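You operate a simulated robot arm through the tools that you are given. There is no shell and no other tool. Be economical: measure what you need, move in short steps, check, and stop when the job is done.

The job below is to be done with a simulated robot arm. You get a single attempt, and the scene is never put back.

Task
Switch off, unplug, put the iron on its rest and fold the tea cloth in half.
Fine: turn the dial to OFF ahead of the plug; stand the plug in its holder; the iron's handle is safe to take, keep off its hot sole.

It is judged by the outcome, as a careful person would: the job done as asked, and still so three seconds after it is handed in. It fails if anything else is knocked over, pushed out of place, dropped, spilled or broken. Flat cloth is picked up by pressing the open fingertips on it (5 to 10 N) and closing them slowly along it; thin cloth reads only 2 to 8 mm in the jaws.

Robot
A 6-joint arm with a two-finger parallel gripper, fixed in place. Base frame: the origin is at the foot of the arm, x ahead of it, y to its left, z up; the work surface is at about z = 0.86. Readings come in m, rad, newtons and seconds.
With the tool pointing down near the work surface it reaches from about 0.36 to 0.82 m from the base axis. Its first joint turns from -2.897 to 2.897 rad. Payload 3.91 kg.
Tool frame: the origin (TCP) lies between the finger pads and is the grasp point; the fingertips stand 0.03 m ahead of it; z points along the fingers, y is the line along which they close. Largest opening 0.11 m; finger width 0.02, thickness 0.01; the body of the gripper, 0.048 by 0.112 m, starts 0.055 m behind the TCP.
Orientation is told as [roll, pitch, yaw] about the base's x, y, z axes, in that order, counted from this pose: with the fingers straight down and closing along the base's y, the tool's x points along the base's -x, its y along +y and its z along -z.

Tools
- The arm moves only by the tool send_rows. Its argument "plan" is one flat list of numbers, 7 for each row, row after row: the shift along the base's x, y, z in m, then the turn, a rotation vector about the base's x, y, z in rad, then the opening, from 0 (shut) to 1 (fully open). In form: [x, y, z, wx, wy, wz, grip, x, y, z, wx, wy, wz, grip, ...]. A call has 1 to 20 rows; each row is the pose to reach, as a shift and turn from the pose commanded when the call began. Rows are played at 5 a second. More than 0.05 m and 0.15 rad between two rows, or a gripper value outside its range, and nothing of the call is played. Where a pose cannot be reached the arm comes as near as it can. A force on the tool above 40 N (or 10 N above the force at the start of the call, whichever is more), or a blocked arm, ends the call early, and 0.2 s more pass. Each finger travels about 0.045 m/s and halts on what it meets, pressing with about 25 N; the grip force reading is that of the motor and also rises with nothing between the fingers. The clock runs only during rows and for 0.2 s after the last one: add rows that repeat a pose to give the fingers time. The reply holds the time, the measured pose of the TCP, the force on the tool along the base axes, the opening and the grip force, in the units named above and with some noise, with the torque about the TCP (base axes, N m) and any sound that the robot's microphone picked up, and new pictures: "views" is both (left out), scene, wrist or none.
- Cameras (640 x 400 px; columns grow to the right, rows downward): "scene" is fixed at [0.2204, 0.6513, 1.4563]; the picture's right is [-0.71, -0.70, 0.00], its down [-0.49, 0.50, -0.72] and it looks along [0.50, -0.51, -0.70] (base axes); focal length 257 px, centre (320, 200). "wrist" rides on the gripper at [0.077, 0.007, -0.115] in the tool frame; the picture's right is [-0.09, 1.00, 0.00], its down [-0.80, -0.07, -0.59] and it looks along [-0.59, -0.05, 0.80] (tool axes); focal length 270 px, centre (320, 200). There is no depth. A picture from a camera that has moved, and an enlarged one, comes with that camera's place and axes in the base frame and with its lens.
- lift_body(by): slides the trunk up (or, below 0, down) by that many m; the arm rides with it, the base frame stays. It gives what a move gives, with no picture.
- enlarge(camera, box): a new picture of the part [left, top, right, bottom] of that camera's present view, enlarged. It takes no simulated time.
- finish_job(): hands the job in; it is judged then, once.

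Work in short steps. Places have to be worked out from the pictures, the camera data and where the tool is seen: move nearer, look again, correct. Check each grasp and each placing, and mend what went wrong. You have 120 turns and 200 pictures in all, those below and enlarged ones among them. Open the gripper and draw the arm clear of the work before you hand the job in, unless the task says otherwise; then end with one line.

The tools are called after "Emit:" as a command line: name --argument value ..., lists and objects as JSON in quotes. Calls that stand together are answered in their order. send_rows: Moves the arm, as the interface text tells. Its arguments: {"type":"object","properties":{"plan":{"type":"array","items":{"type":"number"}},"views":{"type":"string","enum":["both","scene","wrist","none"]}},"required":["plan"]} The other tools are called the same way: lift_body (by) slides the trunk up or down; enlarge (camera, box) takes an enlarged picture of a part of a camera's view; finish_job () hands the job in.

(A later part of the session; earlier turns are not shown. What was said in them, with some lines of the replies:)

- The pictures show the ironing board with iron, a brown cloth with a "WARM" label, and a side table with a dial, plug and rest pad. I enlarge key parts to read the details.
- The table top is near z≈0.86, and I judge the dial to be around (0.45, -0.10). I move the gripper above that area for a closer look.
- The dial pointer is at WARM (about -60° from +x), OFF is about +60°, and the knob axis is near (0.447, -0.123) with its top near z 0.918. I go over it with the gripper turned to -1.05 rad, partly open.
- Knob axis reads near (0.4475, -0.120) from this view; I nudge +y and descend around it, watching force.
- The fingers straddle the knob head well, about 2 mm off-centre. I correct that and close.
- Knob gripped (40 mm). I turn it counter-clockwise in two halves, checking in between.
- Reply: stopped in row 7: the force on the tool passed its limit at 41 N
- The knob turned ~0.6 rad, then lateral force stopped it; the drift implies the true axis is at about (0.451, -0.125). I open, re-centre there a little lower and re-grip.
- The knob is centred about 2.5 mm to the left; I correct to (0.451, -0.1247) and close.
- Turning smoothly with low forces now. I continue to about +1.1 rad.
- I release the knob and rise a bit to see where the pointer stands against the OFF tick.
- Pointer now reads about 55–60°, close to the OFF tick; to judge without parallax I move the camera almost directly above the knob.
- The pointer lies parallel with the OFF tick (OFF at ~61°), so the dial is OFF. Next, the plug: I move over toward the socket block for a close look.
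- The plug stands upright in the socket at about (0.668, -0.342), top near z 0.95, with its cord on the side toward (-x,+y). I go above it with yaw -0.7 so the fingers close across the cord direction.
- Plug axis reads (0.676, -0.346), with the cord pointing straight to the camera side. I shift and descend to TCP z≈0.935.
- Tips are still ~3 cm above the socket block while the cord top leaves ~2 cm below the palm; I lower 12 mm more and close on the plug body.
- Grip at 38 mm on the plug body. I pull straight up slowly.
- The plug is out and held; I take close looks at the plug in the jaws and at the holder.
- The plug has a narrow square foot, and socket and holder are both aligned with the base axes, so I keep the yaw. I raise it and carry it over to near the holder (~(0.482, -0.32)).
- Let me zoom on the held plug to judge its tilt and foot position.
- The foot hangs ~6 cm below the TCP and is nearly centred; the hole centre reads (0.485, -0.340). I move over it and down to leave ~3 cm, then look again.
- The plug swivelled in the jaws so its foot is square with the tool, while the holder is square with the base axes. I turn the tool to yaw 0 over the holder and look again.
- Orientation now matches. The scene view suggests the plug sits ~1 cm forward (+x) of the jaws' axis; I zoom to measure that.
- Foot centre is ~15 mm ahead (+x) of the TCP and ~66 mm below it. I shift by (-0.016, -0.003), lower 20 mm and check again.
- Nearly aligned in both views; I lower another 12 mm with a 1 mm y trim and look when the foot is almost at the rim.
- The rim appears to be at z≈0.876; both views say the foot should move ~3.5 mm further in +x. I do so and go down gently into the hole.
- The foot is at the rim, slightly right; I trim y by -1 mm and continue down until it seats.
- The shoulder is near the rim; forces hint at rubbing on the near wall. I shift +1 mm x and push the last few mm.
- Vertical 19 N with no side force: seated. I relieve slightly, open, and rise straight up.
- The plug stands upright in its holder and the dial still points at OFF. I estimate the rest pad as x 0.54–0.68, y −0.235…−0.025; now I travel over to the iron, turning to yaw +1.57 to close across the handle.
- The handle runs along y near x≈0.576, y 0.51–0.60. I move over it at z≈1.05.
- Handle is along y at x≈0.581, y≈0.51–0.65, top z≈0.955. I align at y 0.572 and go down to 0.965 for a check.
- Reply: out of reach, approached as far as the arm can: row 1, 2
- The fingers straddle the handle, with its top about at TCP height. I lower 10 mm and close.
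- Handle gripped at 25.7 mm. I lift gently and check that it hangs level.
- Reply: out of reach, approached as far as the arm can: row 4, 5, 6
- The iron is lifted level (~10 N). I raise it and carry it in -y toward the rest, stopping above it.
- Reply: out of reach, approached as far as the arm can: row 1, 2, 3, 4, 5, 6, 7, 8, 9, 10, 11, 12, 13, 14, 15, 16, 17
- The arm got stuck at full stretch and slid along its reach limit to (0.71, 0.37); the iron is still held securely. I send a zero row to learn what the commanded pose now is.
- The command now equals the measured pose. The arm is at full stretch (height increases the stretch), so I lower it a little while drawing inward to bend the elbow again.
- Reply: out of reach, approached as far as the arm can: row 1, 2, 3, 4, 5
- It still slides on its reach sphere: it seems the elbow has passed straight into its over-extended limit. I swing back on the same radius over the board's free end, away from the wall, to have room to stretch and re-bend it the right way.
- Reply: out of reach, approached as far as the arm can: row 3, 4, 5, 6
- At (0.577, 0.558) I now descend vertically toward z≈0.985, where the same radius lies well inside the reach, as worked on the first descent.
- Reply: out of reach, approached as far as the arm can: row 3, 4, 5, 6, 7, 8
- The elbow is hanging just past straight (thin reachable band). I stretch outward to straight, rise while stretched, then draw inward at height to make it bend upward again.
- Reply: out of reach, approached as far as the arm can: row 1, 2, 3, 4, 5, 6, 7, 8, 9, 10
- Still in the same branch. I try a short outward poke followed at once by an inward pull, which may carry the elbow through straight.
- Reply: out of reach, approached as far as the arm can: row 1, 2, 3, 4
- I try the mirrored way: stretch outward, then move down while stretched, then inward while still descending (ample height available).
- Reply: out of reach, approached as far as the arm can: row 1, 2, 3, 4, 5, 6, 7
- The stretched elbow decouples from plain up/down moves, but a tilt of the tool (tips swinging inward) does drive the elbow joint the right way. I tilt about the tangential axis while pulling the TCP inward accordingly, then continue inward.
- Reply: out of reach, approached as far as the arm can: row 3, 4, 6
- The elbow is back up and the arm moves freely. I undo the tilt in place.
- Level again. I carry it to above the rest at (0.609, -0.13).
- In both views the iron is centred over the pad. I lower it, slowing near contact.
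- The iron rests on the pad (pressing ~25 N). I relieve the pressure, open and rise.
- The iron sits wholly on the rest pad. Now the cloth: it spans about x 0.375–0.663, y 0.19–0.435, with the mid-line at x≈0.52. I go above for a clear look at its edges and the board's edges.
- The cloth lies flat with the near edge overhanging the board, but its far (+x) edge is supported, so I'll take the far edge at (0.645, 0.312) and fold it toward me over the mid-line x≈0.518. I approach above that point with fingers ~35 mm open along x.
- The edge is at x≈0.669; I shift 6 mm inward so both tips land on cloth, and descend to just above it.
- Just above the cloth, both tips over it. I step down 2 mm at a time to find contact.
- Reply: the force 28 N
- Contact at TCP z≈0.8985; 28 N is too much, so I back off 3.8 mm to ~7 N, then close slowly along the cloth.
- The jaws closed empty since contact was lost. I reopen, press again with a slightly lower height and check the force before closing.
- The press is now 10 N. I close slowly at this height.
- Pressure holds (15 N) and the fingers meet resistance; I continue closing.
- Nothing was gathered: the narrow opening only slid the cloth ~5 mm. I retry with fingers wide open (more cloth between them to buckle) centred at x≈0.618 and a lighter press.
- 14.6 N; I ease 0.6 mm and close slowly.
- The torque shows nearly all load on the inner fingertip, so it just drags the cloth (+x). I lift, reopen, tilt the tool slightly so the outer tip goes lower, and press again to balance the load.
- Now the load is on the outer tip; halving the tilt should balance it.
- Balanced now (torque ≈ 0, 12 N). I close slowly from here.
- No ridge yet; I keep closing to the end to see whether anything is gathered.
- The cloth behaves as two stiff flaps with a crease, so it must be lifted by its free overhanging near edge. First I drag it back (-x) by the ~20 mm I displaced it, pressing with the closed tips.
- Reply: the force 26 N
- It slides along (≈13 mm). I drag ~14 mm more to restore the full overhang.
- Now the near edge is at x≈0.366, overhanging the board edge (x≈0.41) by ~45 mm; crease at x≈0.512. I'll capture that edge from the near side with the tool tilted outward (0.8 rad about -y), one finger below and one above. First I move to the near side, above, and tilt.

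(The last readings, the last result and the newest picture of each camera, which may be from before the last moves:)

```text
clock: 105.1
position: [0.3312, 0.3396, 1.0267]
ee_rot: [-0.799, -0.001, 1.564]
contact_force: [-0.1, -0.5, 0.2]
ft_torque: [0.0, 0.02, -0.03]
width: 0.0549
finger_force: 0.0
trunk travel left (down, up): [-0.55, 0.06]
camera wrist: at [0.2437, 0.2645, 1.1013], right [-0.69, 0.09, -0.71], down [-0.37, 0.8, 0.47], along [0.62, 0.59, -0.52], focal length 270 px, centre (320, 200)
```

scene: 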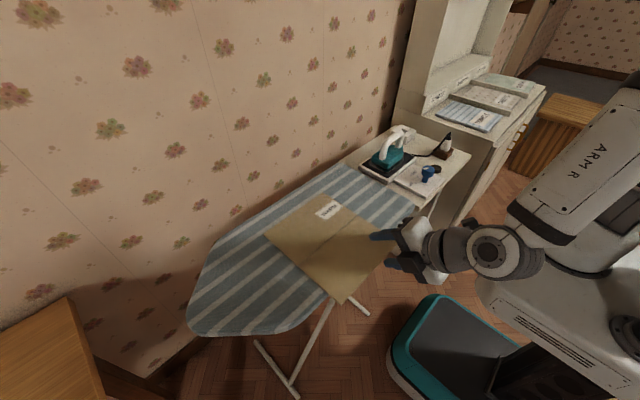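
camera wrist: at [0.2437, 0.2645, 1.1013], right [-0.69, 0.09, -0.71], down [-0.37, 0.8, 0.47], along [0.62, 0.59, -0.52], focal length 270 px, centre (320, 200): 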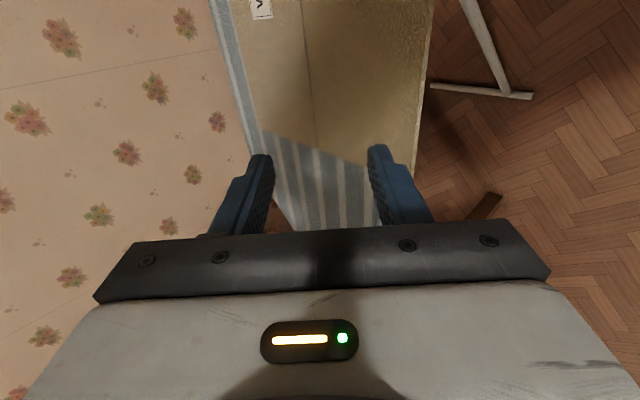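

Tilt reached easily. I tilt a further 0.25 rad for a better hook and go down in front of the edge (x≈0.32, z≈0.881).

Emit:
send_rows --plan '[-0.005, 0, -0.02, 0, -0.125, 0, 0.5, -0.011, 0, -0.05, 0, -0.25, 0, 0.5, -0.011, 0, -0.09, 0, -0.25, 0, 0.5, -0.011, 0, -0.125, 0, -0.25, 0, 0.5, -0.011, 0, -0.146, 0, -0.25, 0, 0.5, -0.011, 0, -0.146, 0, -0.25, 0, 0.5]' --views "both"

Emit:
enlarge --camera "scene" --box '[300, 190, 460, 320]'

Emit:
enlarge --camera "wrist" --box '[220, 60, 460, 240]'

```text
clock: 106.5
position: [0.321, 0.3404, 0.8822]
ee_rot: [-1.051, -0.003, 1.564]
contact_force: [0.1, 0.1, -0.3]
ft_torque: [0.0, 0.02, -0.02]
width: 0.055
finger_force: 0.1
trunk travel left (down, up): [-0.55, 0.06]
camera wrist: at [0.2176, 0.2653, 0.933], right [-0.5, 0.09, -0.86], down [-0.47, 0.8, 0.36], along [0.73, 0.59, -0.35], focal length 270 px, centre (320, 200)
```

scene: 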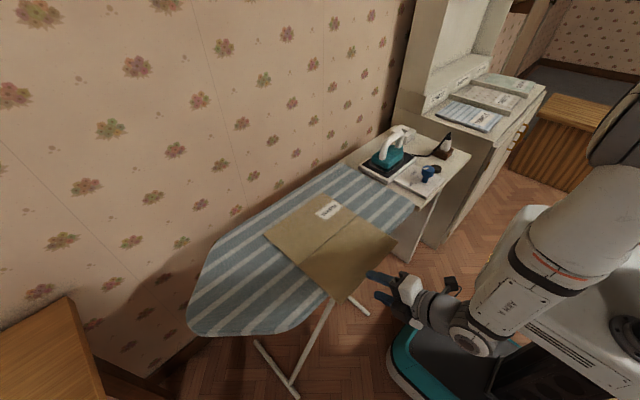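
wrist: 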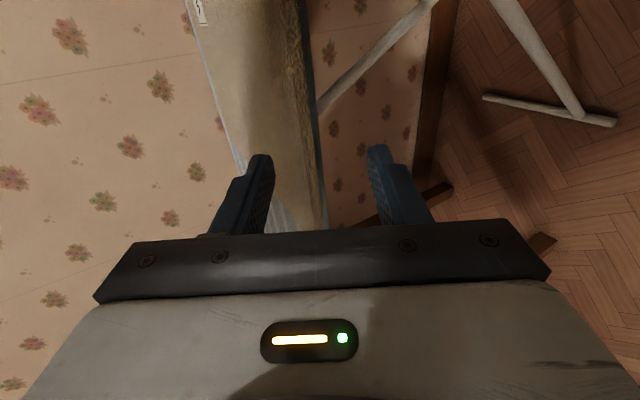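

```text
3.08 times, centred on (380, 255) of scene
camera zoom: at [0.2204, 0.6513, 1.4563], right [-0.71, -0.7, 0.0], down [-0.49, 0.5, -0.72], along [0.5, -0.51, -0.7], focal length 791 px, centre (135, 31)
```

zoom: 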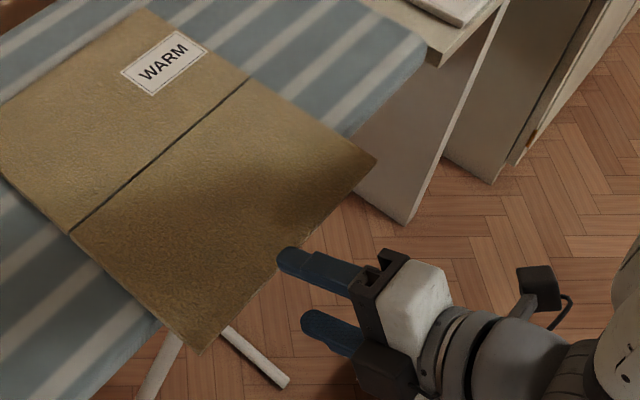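

```text
2.22 times, centred on (340, 150) of wrist
camera zoom: at [0.2176, 0.2653, 0.933], right [-0.5, 0.09, -0.86], down [-0.47, 0.8, 0.36], along [0.73, 0.59, -0.35], focal length 601 px, centre (276, 311)
```

zoom: 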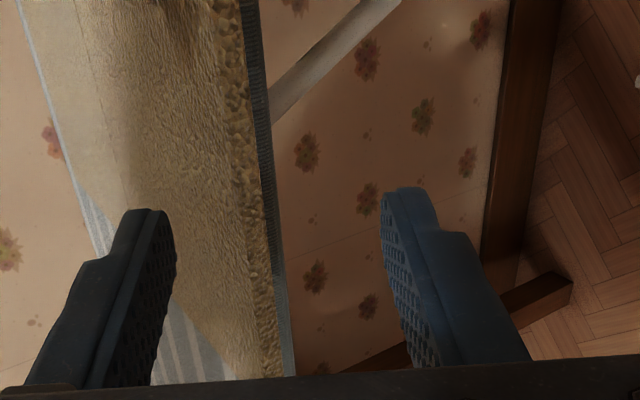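

The side view shows the cloth edge between the two fingers, as computed. I slide in +x by 50 mm, 6 mm lower, so the edge enters the gap.

Emit:
send_rows --plan '[0, 0, -0.006, 0, 0, 0, 0.5, 0.015, 0, -0.006, 0, 0, 0, 0.5, 0.03, 0, -0.006, 0, 0, 0, 0.5, 0.042, 0, -0.006, 0, 0, 0, 0.5, 0.05, 0, -0.006, 0, 0, 0, 0.5]' --views "both"

Emit:
enlarge --camera "wrist" --box '[220, 60, 460, 240]'

Emit:
enlarge --camera "scene" --box '[300, 190, 460, 320]'

```text
clock: 107.7
position: [0.3714, 0.3409, 0.8743]
ee_rot: [-1.048, -0.004, 1.564]
contact_force: [0.9, 0.7, -1.1]
ft_torque: [0.03, -0.01, 0.03]
width: 0.0552
finger_force: 0.0
trunk travel left (down, up): [-0.55, 0.06]
camera wrist: at [0.2678, 0.2652, 0.9258], right [-0.5, 0.09, -0.86], down [-0.47, 0.8, 0.36], along [0.73, 0.59, -0.35], focal length 270 px, centre (320, 200)
```

scene: 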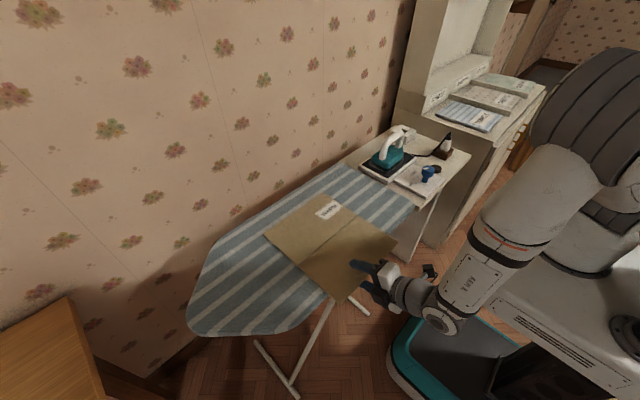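
wrist: 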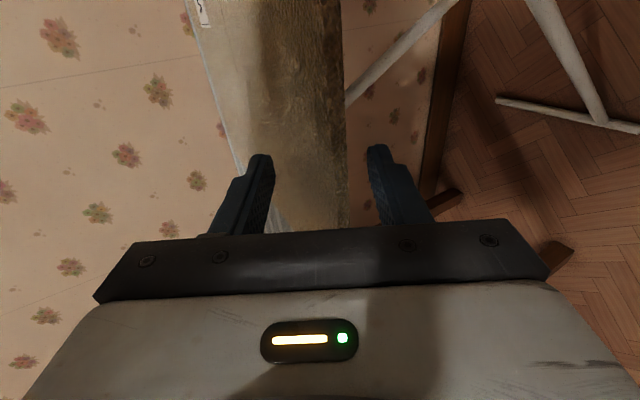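

```text
2.22 times, centred on (340, 150) of wrist
camera zoom: at [0.2678, 0.2652, 0.9258], right [-0.5, 0.09, -0.86], down [-0.47, 0.8, 0.36], along [0.73, 0.59, -0.35], focal length 601 px, centre (276, 311)
```

zoom: 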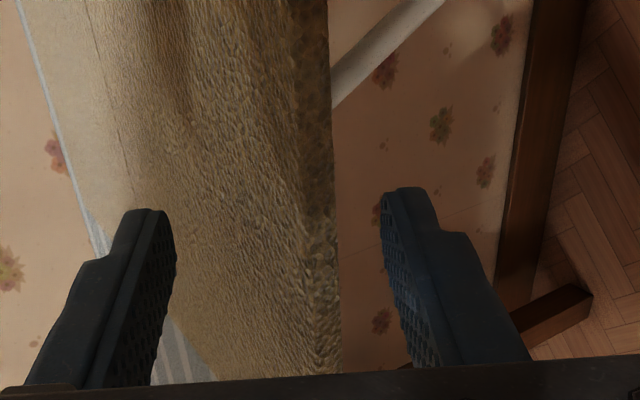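

```text
3.08 times, centred on (380, 255) of scene
camera zoom: at [0.2204, 0.6513, 1.4563], right [-0.71, -0.7, 0.0], down [-0.49, 0.5, -0.72], along [0.5, -0.51, -0.7], focal length 791 px, centre (135, 31)
```

zoom: 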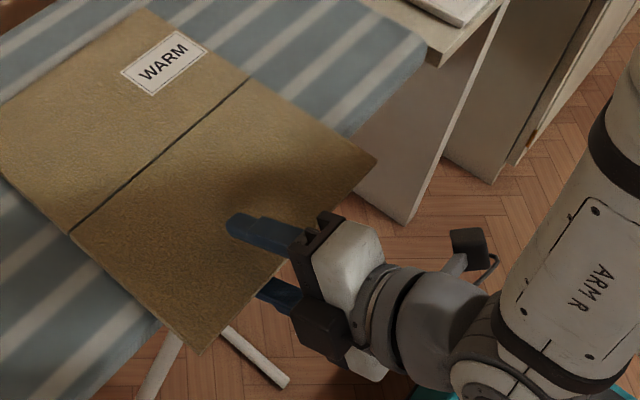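

The edge is captured between the fingers without contact. I close to a loose gap and swing the edge up along its arc about the crease to ~30°, where the flap lines up with the fingers.

Emit:
send_rows --plan '[0, 0, 0, 0, 0, 0, 0.4, 0, 0, 0.002, 0, 0, 0, 0.3, -0.001, 0, 0.005, 0, 0, 0, 0.22, -0.003, 0, 0.012, 0, 0, 0, 0.18, -0.002, 0, 0.022, 0, 0, 0, 0.18, 0, 0, 0.032, 0, 0, 0, 0.18, 0.004, 0, 0.042, 0, 0, 0, 0.18, 0.007, 0, 0.051, 0, 0, 0, 0.18, 0.011, 0, 0.058, 0, 0, 0, 0.18, 0.014, 0, 0.065, 0, 0, 0, 0.18]' --views "both"

Emit:
enlarge --camera "scene" --box '[240, 180, 440, 320]'

```text
clock: 109.9
position: [0.3853, 0.3415, 0.9397]
ee_rot: [-1.049, -0.004, 1.562]
contact_force: [0.4, -0.3, -0.5]
ft_torque: [0.02, -0.01, 0.0]
width: 0.0199
finger_force: 0.5
trunk travel left (down, up): [-0.55, 0.06]
camera wrist: at [0.2818, 0.2653, 0.9911], right [-0.5, 0.09, -0.86], down [-0.47, 0.8, 0.36], along [0.73, 0.59, -0.35], focal length 270 px, centre (320, 200)
```

scene: 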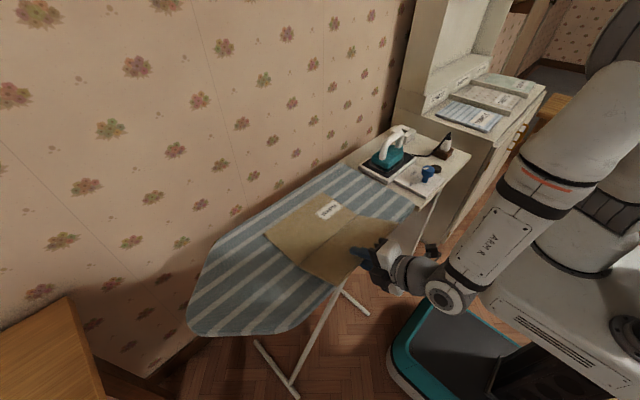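
wrist: 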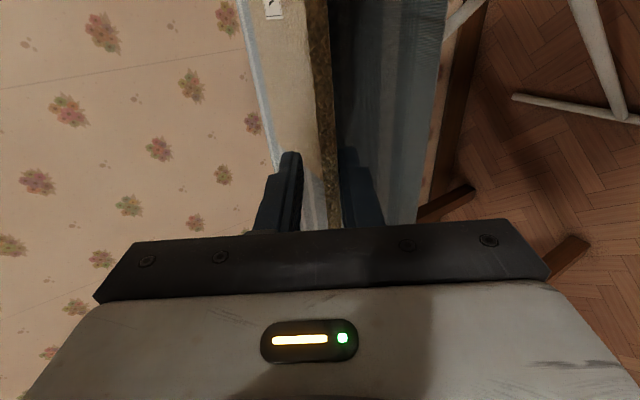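

```text
2.86 times, centred on (340, 250) of scene
camera zoom: at [0.2204, 0.6513, 1.4563], right [-0.71, -0.7, 0.0], down [-0.49, 0.5, -0.72], along [0.5, -0.51, -0.7], focal length 735 px, centre (263, 57)
```

zoom: 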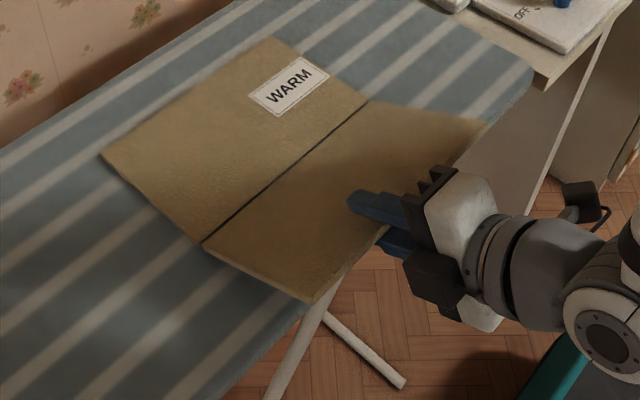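

The flap is lifted about its crease, aligned with the fingers. I close the grip on it.

Emit:
send_rows --plan '[0, 0, 0, 0, 0, 0, 0.12, 0, 0, 0, 0, 0, 0, 0.06, 0, 0, 0, 0, 0, 0, 0.02, 0, 0, 0, 0, 0, 0, 0.0, 0, 0, 0, 0, 0, 0, 0.0]' --views "wrist"

```text
clock: 111.1
position: [0.3854, 0.3403, 0.9387]
ee_rot: [-1.049, -0.003, 1.564]
contact_force: [-0.6, -1.0, 0.3]
ft_torque: [0.02, 0.1, -0.01]
width: 0.0076
finger_force: 25.3
trunk travel left (down, up): [-0.55, 0.06]
camera wrist: at [0.2818, 0.2655, 0.9908], right [-0.5, 0.09, -0.86], down [-0.47, 0.8, 0.36], along [0.73, 0.59, -0.35], focal length 270 px, centre (320, 200)
```

wrist: 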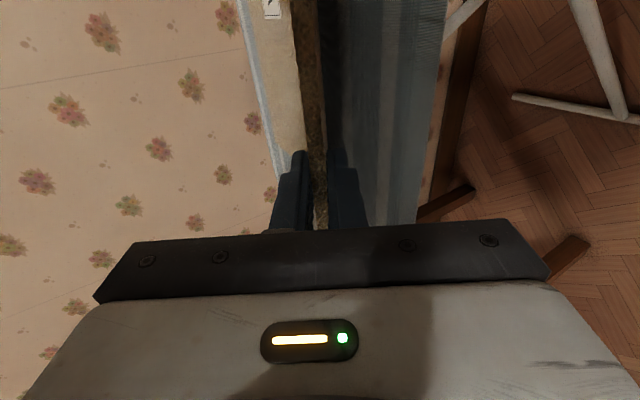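

Gripped at 7.6 mm. I rotate tool and flap together about the crease up to vertical.

Emit:
send_rows --plan '[0.0085, 0, 0.0131, 0, 0.1047, 0, 0, 0.0181, 0, 0.025, 0, 0.2094, 0, 0, 0.0289, 0, 0.0358, 0, 0.3142, 0, 0, 0.0408, 0, 0.0454, 0, 0.4189, 0, 0, 0.0536, 0, 0.0537, 0, 0.5236, 0, 0, 0.0672, 0, 0.0607, 0, 0.6283, 0, 0, 0.0815, 0, 0.0662, 0, 0.733, 0, 0, 0.0962, 0, 0.0701, 0, 0.8378, 0, 0, 0.1113, 0, 0.0725, 0, 0.9425, 0, 0, 0.1266, 0, 0.0733, 0, 1.0472, 0, 0]' --views "both"

Emit:
enlarge --camera "scene" --box '[240, 160, 420, 310]'

```text
clock: 113.3
position: [0.5125, 0.3393, 1.0156]
ee_rot: [-0.001, 0.004, 1.564]
contact_force: [3.4, -6.2, 11.2]
ft_torque: [-0.05, -0.57, -0.19]
width: 0.0074
finger_force: 24.6
trunk travel left (down, up): [-0.55, 0.06]
camera wrist: at [0.5042, 0.2639, 1.1301], right [-1.0, 0.09, 0.0], down [0.07, 0.8, 0.59], along [0.06, 0.59, -0.81], focal length 270 px, centre (320, 200)
```

scene: 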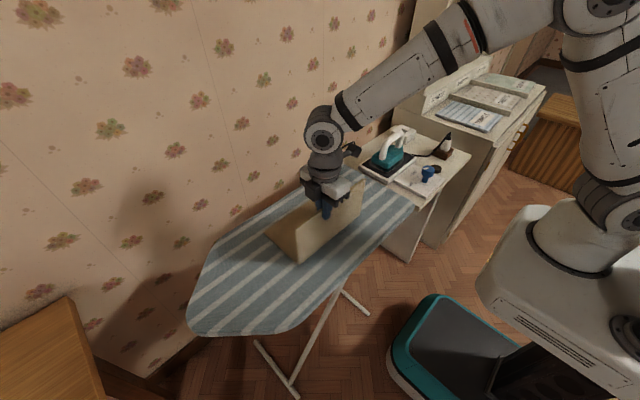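
wrist: 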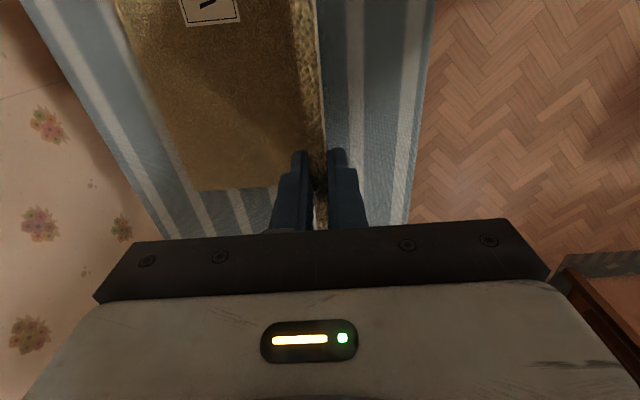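

```text
2.67 times, centred on (330, 235) of scene
camera zoom: at [0.2204, 0.6513, 1.4563], right [-0.71, -0.7, 0.0], down [-0.49, 0.5, -0.72], along [0.5, -0.51, -0.7], focal length 686 px, centre (293, 107)
```

zoom: 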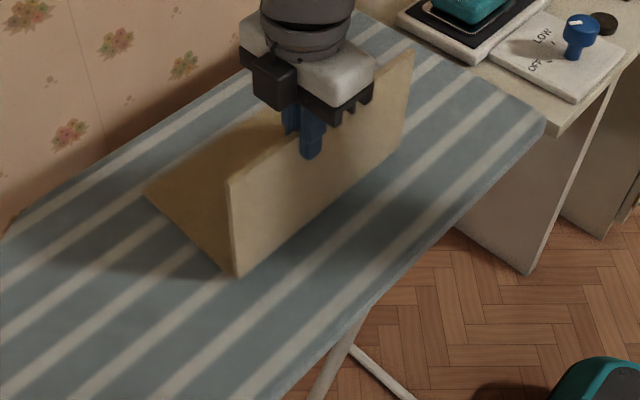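

Flap vertical. I continue past vertical to ~114°, tilting the tool with it but staying short of the reach limit.

Emit:
send_rows --plan '[0.0156, 0, 0.003, 0, 0.1047, 0, 0, 0.031, 0, 0.0005, 0, 0.2094, 0, 0, 0.046, 0, -0.0035, 0, 0.3142, 0, 0, 0.0606, 0, -0.009, 0, 0.4189, 0, 0, 0.0606, 0, -0.009, 0, 0.4189, 0, 0]' --views "both"

```text
clock: 114.5
position: [0.5735, 0.3391, 1.0039]
ee_rot: [0.42, 0.007, 1.567]
contact_force: [-1.3, 0.8, 0.1]
ft_torque: [0.25, 0.2, 0.08]
width: 0.0077
finger_force: 25.5
trunk travel left (down, up): [-0.55, 0.06]
camera wrist: at [0.6125, 0.2639, 1.1122], right [-0.91, 0.09, 0.4], down [0.31, 0.8, 0.51], along [-0.28, 0.59, -0.76], focal length 270 px, centre (320, 200)
```

scene: 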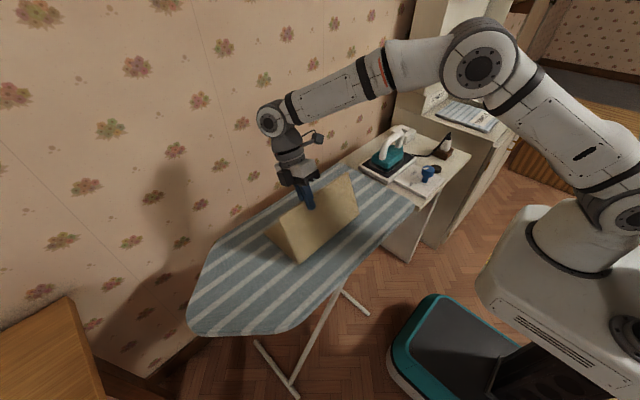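
wrist: 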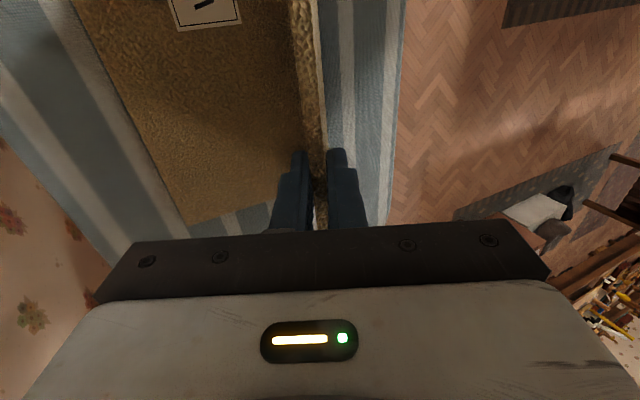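

At 114° the flap leans past vertical. I open slightly so it rests on the outer finger, bring the tool upright, and then let it down by moving +x and down.

Emit:
send_rows --plan '[0, 0, 0, 0, 0, 0, 0.15, 0, 0, 0, 0, 0, 0, 0.3, 0, 0, 0, 0, -0.1, 0, 0.36, 0, 0, 0, 0, -0.2, 0, 0.36, 0.005, 0, -0.003, 0, -0.3, 0, 0.36, 0.01, 0, -0.006, 0, -0.419, 0, 0.36, 0.01, 0, -0.006, 0, -0.419, 0, 0.36]' --views "both"

Emit:
enlarge --camera "scene" --box '[240, 160, 420, 310]'

```text
clock: 116.1
position: [0.5838, 0.34, 0.9978]
ee_rot: [-0.006, 0.005, 1.564]
contact_force: [0.8, 0.2, 0.4]
ft_torque: [0.03, 0.02, 0.02]
width: 0.0396
finger_force: 0.1
trunk travel left (down, up): [-0.55, 0.06]
camera wrist: at [0.5755, 0.2648, 1.1127], right [-1.0, 0.09, 0.0], down [0.07, 0.8, 0.59], along [0.06, 0.59, -0.81], focal length 270 px, centre (320, 200)
```

scene: 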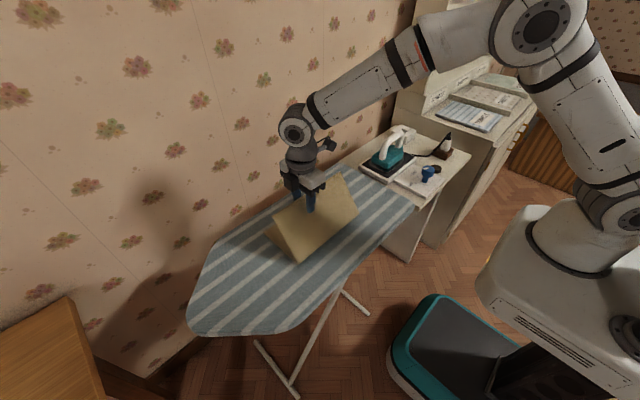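
wrist: 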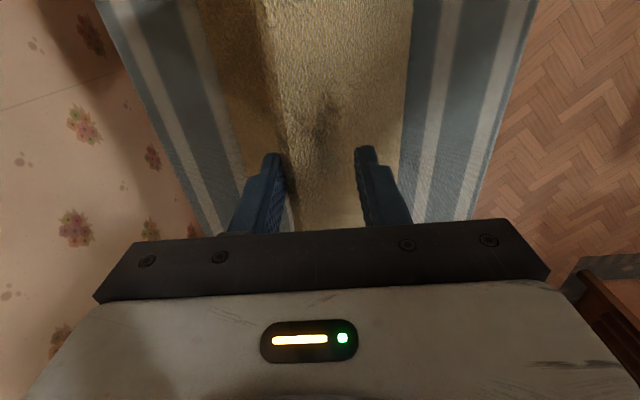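

```text
2.67 times, centred on (330, 235) of scene
camera zoom: at [0.2204, 0.6513, 1.4563], right [-0.71, -0.7, 0.0], down [-0.49, 0.5, -0.72], along [0.5, -0.51, -0.7], focal length 686 px, centre (293, 107)
```

zoom: 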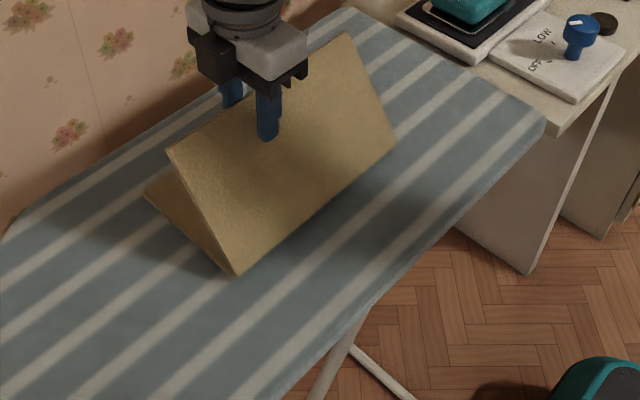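

The flap leans on the outer finger at ~130°. I lower it gradually with +x/down steps.

Emit:
send_rows --plan '[0.01, 0, -0.01, 0, 0, 0, 0.36, 0.019, 0, -0.02, 0, 0, 0, 0.36, 0.028, 0, -0.032, 0, 0, 0, 0.36, 0.036, 0, -0.043, 0, 0, 0, 0.36, 0.043, 0, -0.053, 0, 0, 0, 0.36, 0.05, 0, -0.06, 0, 0, 0, 0.36, 0.056, 0, -0.064, 0, 0, 0, 0.36]' --views "wrist"

Emit:
enlarge --camera "scene" --box '[240, 160, 420, 310]'

```text
clock: 117.7
position: [0.6392, 0.3395, 0.9343]
ee_rot: [-0.001, 0.005, 1.564]
contact_force: [-0.9, -0.1, 0.4]
ft_torque: [0.02, 0.02, 0.01]
width: 0.0396
finger_force: 0.0
trunk travel left (down, up): [-0.55, 0.06]
camera wrist: at [0.6302, 0.2646, 1.0489], right [-1.0, 0.1, 0.0], down [0.08, 0.8, 0.59], along [0.06, 0.59, -0.81], focal length 270 px, centre (320, 200)
```

wrist: 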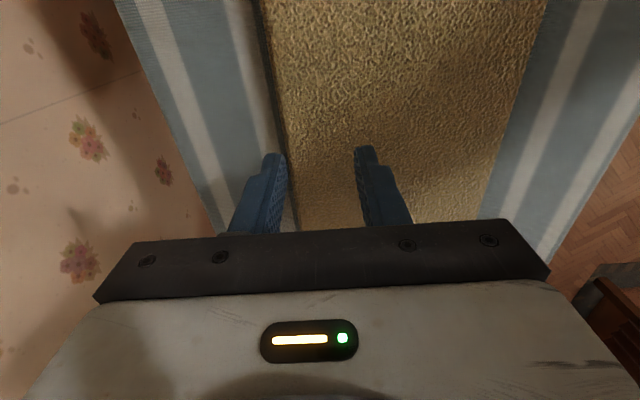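

```text
2.67 times, centred on (330, 235) of scene
camera zoom: at [0.2204, 0.6513, 1.4563], right [-0.71, -0.7, 0.0], down [-0.49, 0.5, -0.72], along [0.5, -0.51, -0.7], focal length 686 px, centre (293, 107)
```

zoom: 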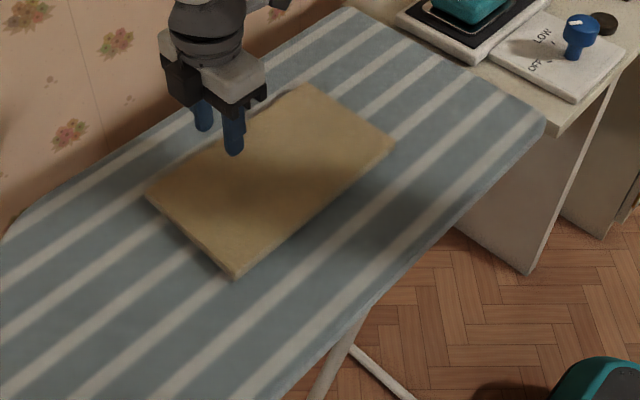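

The flap has settled onto the other half. I rise clear and inspect everything.

Emit:
send_rows --plan '[0, 0, 0.04, 0, 0, 0, 0.36, -0.02, -0.01, 0.08, 0, 0, 0, 0.5, -0.05, -0.03, 0.11, 0, 0, 0, 0.6, -0.08, -0.06, 0.14, 0, 0, 0, 0.6, -0.11, -0.09, 0.17, 0, 0, 0, 0.6, -0.14, -0.12, 0.2, 0, 0, 0, 0.6]' --views "both"

Emit:
enlarge --camera "scene" --box '[250, 180, 410, 300]'

Emit:
enlarge --camera "scene" --box '[340, 100, 480, 210]'

```text
refused: row 4 steps farther than a row can; nothing moved
```

```text
3.33 times, centred on (330, 240) of scene
camera zoom: at [0.2204, 0.6513, 1.4563], right [-0.71, -0.7, 0.0], down [-0.49, 0.5, -0.72], along [0.5, -0.51, -0.7], focal length 857 px, centre (287, 67)
```

zoom: 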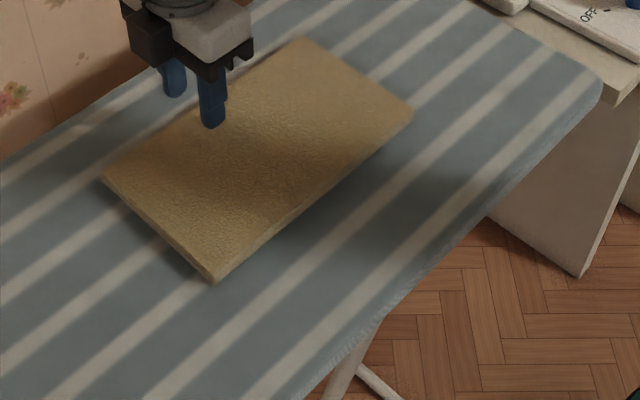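

```text
3.64 times, centred on (410, 155) of scene
camera zoom: at [0.2204, 0.6513, 1.4563], right [-0.71, -0.7, 0.0], down [-0.49, 0.5, -0.72], along [0.5, -0.51, -0.7], focal length 935 px, centre (-7, 364)
```

zoom: 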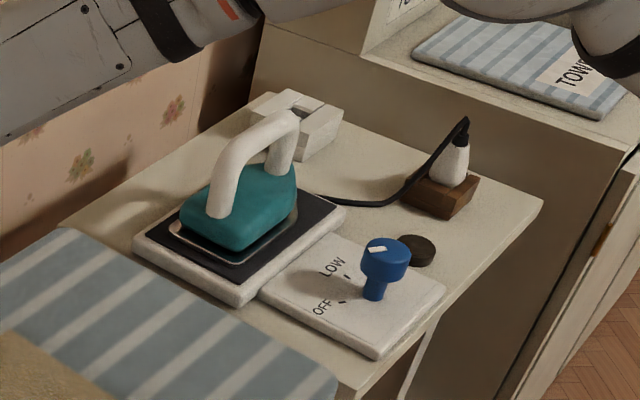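

The row step was too large, so nothing moved; the cloth is folded flat and the iron, plug and dial are all in place. I retreat with shorter steps.

Emit:
send_rows --plan '[0, 0, 0.04, 0, 0, 0, 0.36, -0.015, -0.01, 0.08, 0, 0, 0, 0.5, -0.04, -0.03, 0.11, 0, 0, 0, 0.6, -0.065, -0.05, 0.14, 0, 0, 0, 0.6, -0.09, -0.07, 0.17, 0, 0, 0, 0.6, -0.115, -0.09, 0.2, 0, 0, 0, 0.6, -0.14, -0.11, 0.23, 0, 0, 0, 0.6]' --views "both"

Emit:
enlarge --camera "wrist" --box '[150, 0, 450, 230]'

Emit:
enlarge --camera "scene" --box '[250, 180, 410, 300]'

```text
clock: 119.3
position: [0.4965, 0.2287, 1.1638]
ee_rot: [0.0, 0.002, 1.566]
contact_force: [-0.2, 0.4, 0.5]
ft_torque: [-0.01, -0.02, 0.0]
width: 0.0659
finger_force: 0.1
trunk travel left (down, up): [-0.55, 0.06]
camera wrist: at [0.4885, 0.1538, 1.2791], right [-1.0, 0.09, 0.0], down [0.07, 0.8, 0.59], along [0.06, 0.59, -0.81], focal length 270 px, centre (320, 200)
```

scene: 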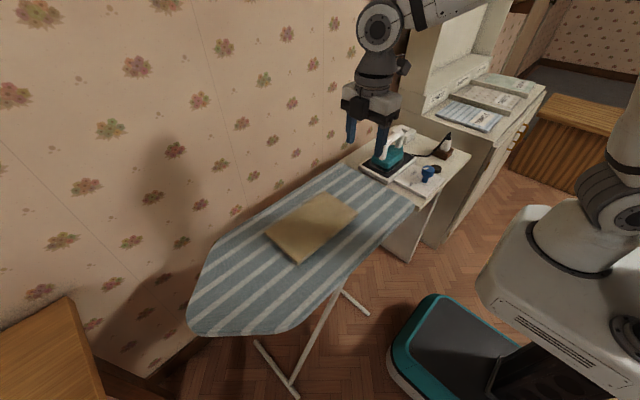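
wrist: 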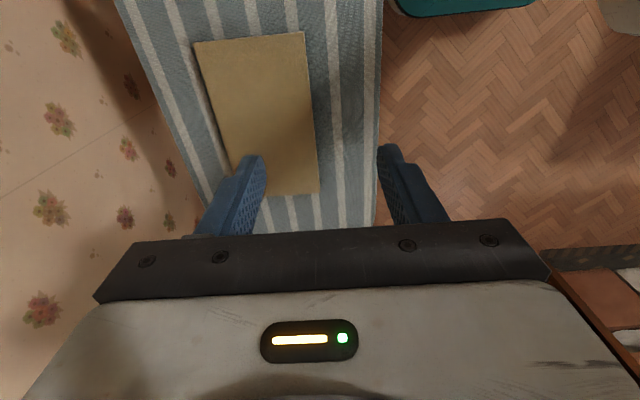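

```text
1.74 times, centred on (300, 115) of wrist
camera zoom: at [0.4885, 0.1538, 1.2791], right [-1.0, 0.09, 0.0], down [0.07, 0.8, 0.59], along [0.06, 0.59, -0.81], focal length 470 px, centre (355, 348)
```

zoom: 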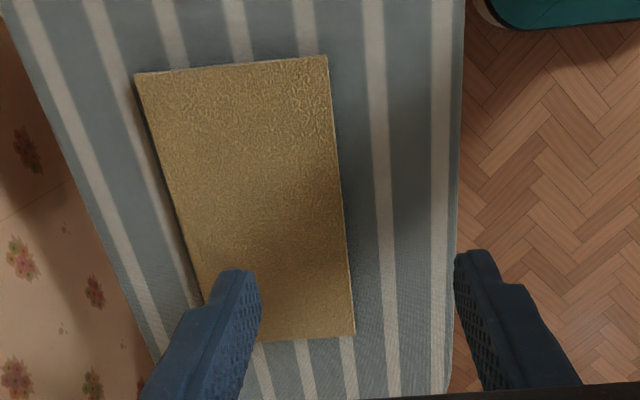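

```text
3.33 times, centred on (330, 240) of scene
camera zoom: at [0.2204, 0.6513, 1.4563], right [-0.71, -0.7, 0.0], down [-0.49, 0.5, -0.72], along [0.5, -0.51, -0.7], focal length 857 px, centre (287, 67)
```

zoom: 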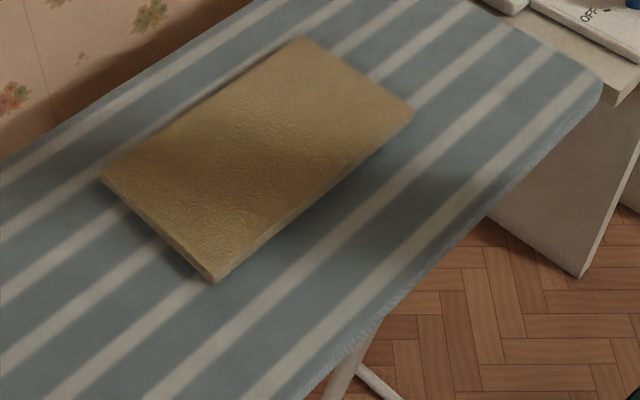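

Everything checks out: the dial is at OFF, the plug is upright in its holder, the iron is on the rest, the cloth is folded, and the arm is clear with the gripper open. I hand the job in.

Emit:
finish_job

```text
The job is handed in.
```

The job is handed in: the dial was turned to OFF first, the plug then went into its holder, the iron is on its rest, and the tea cloth is folded in half.
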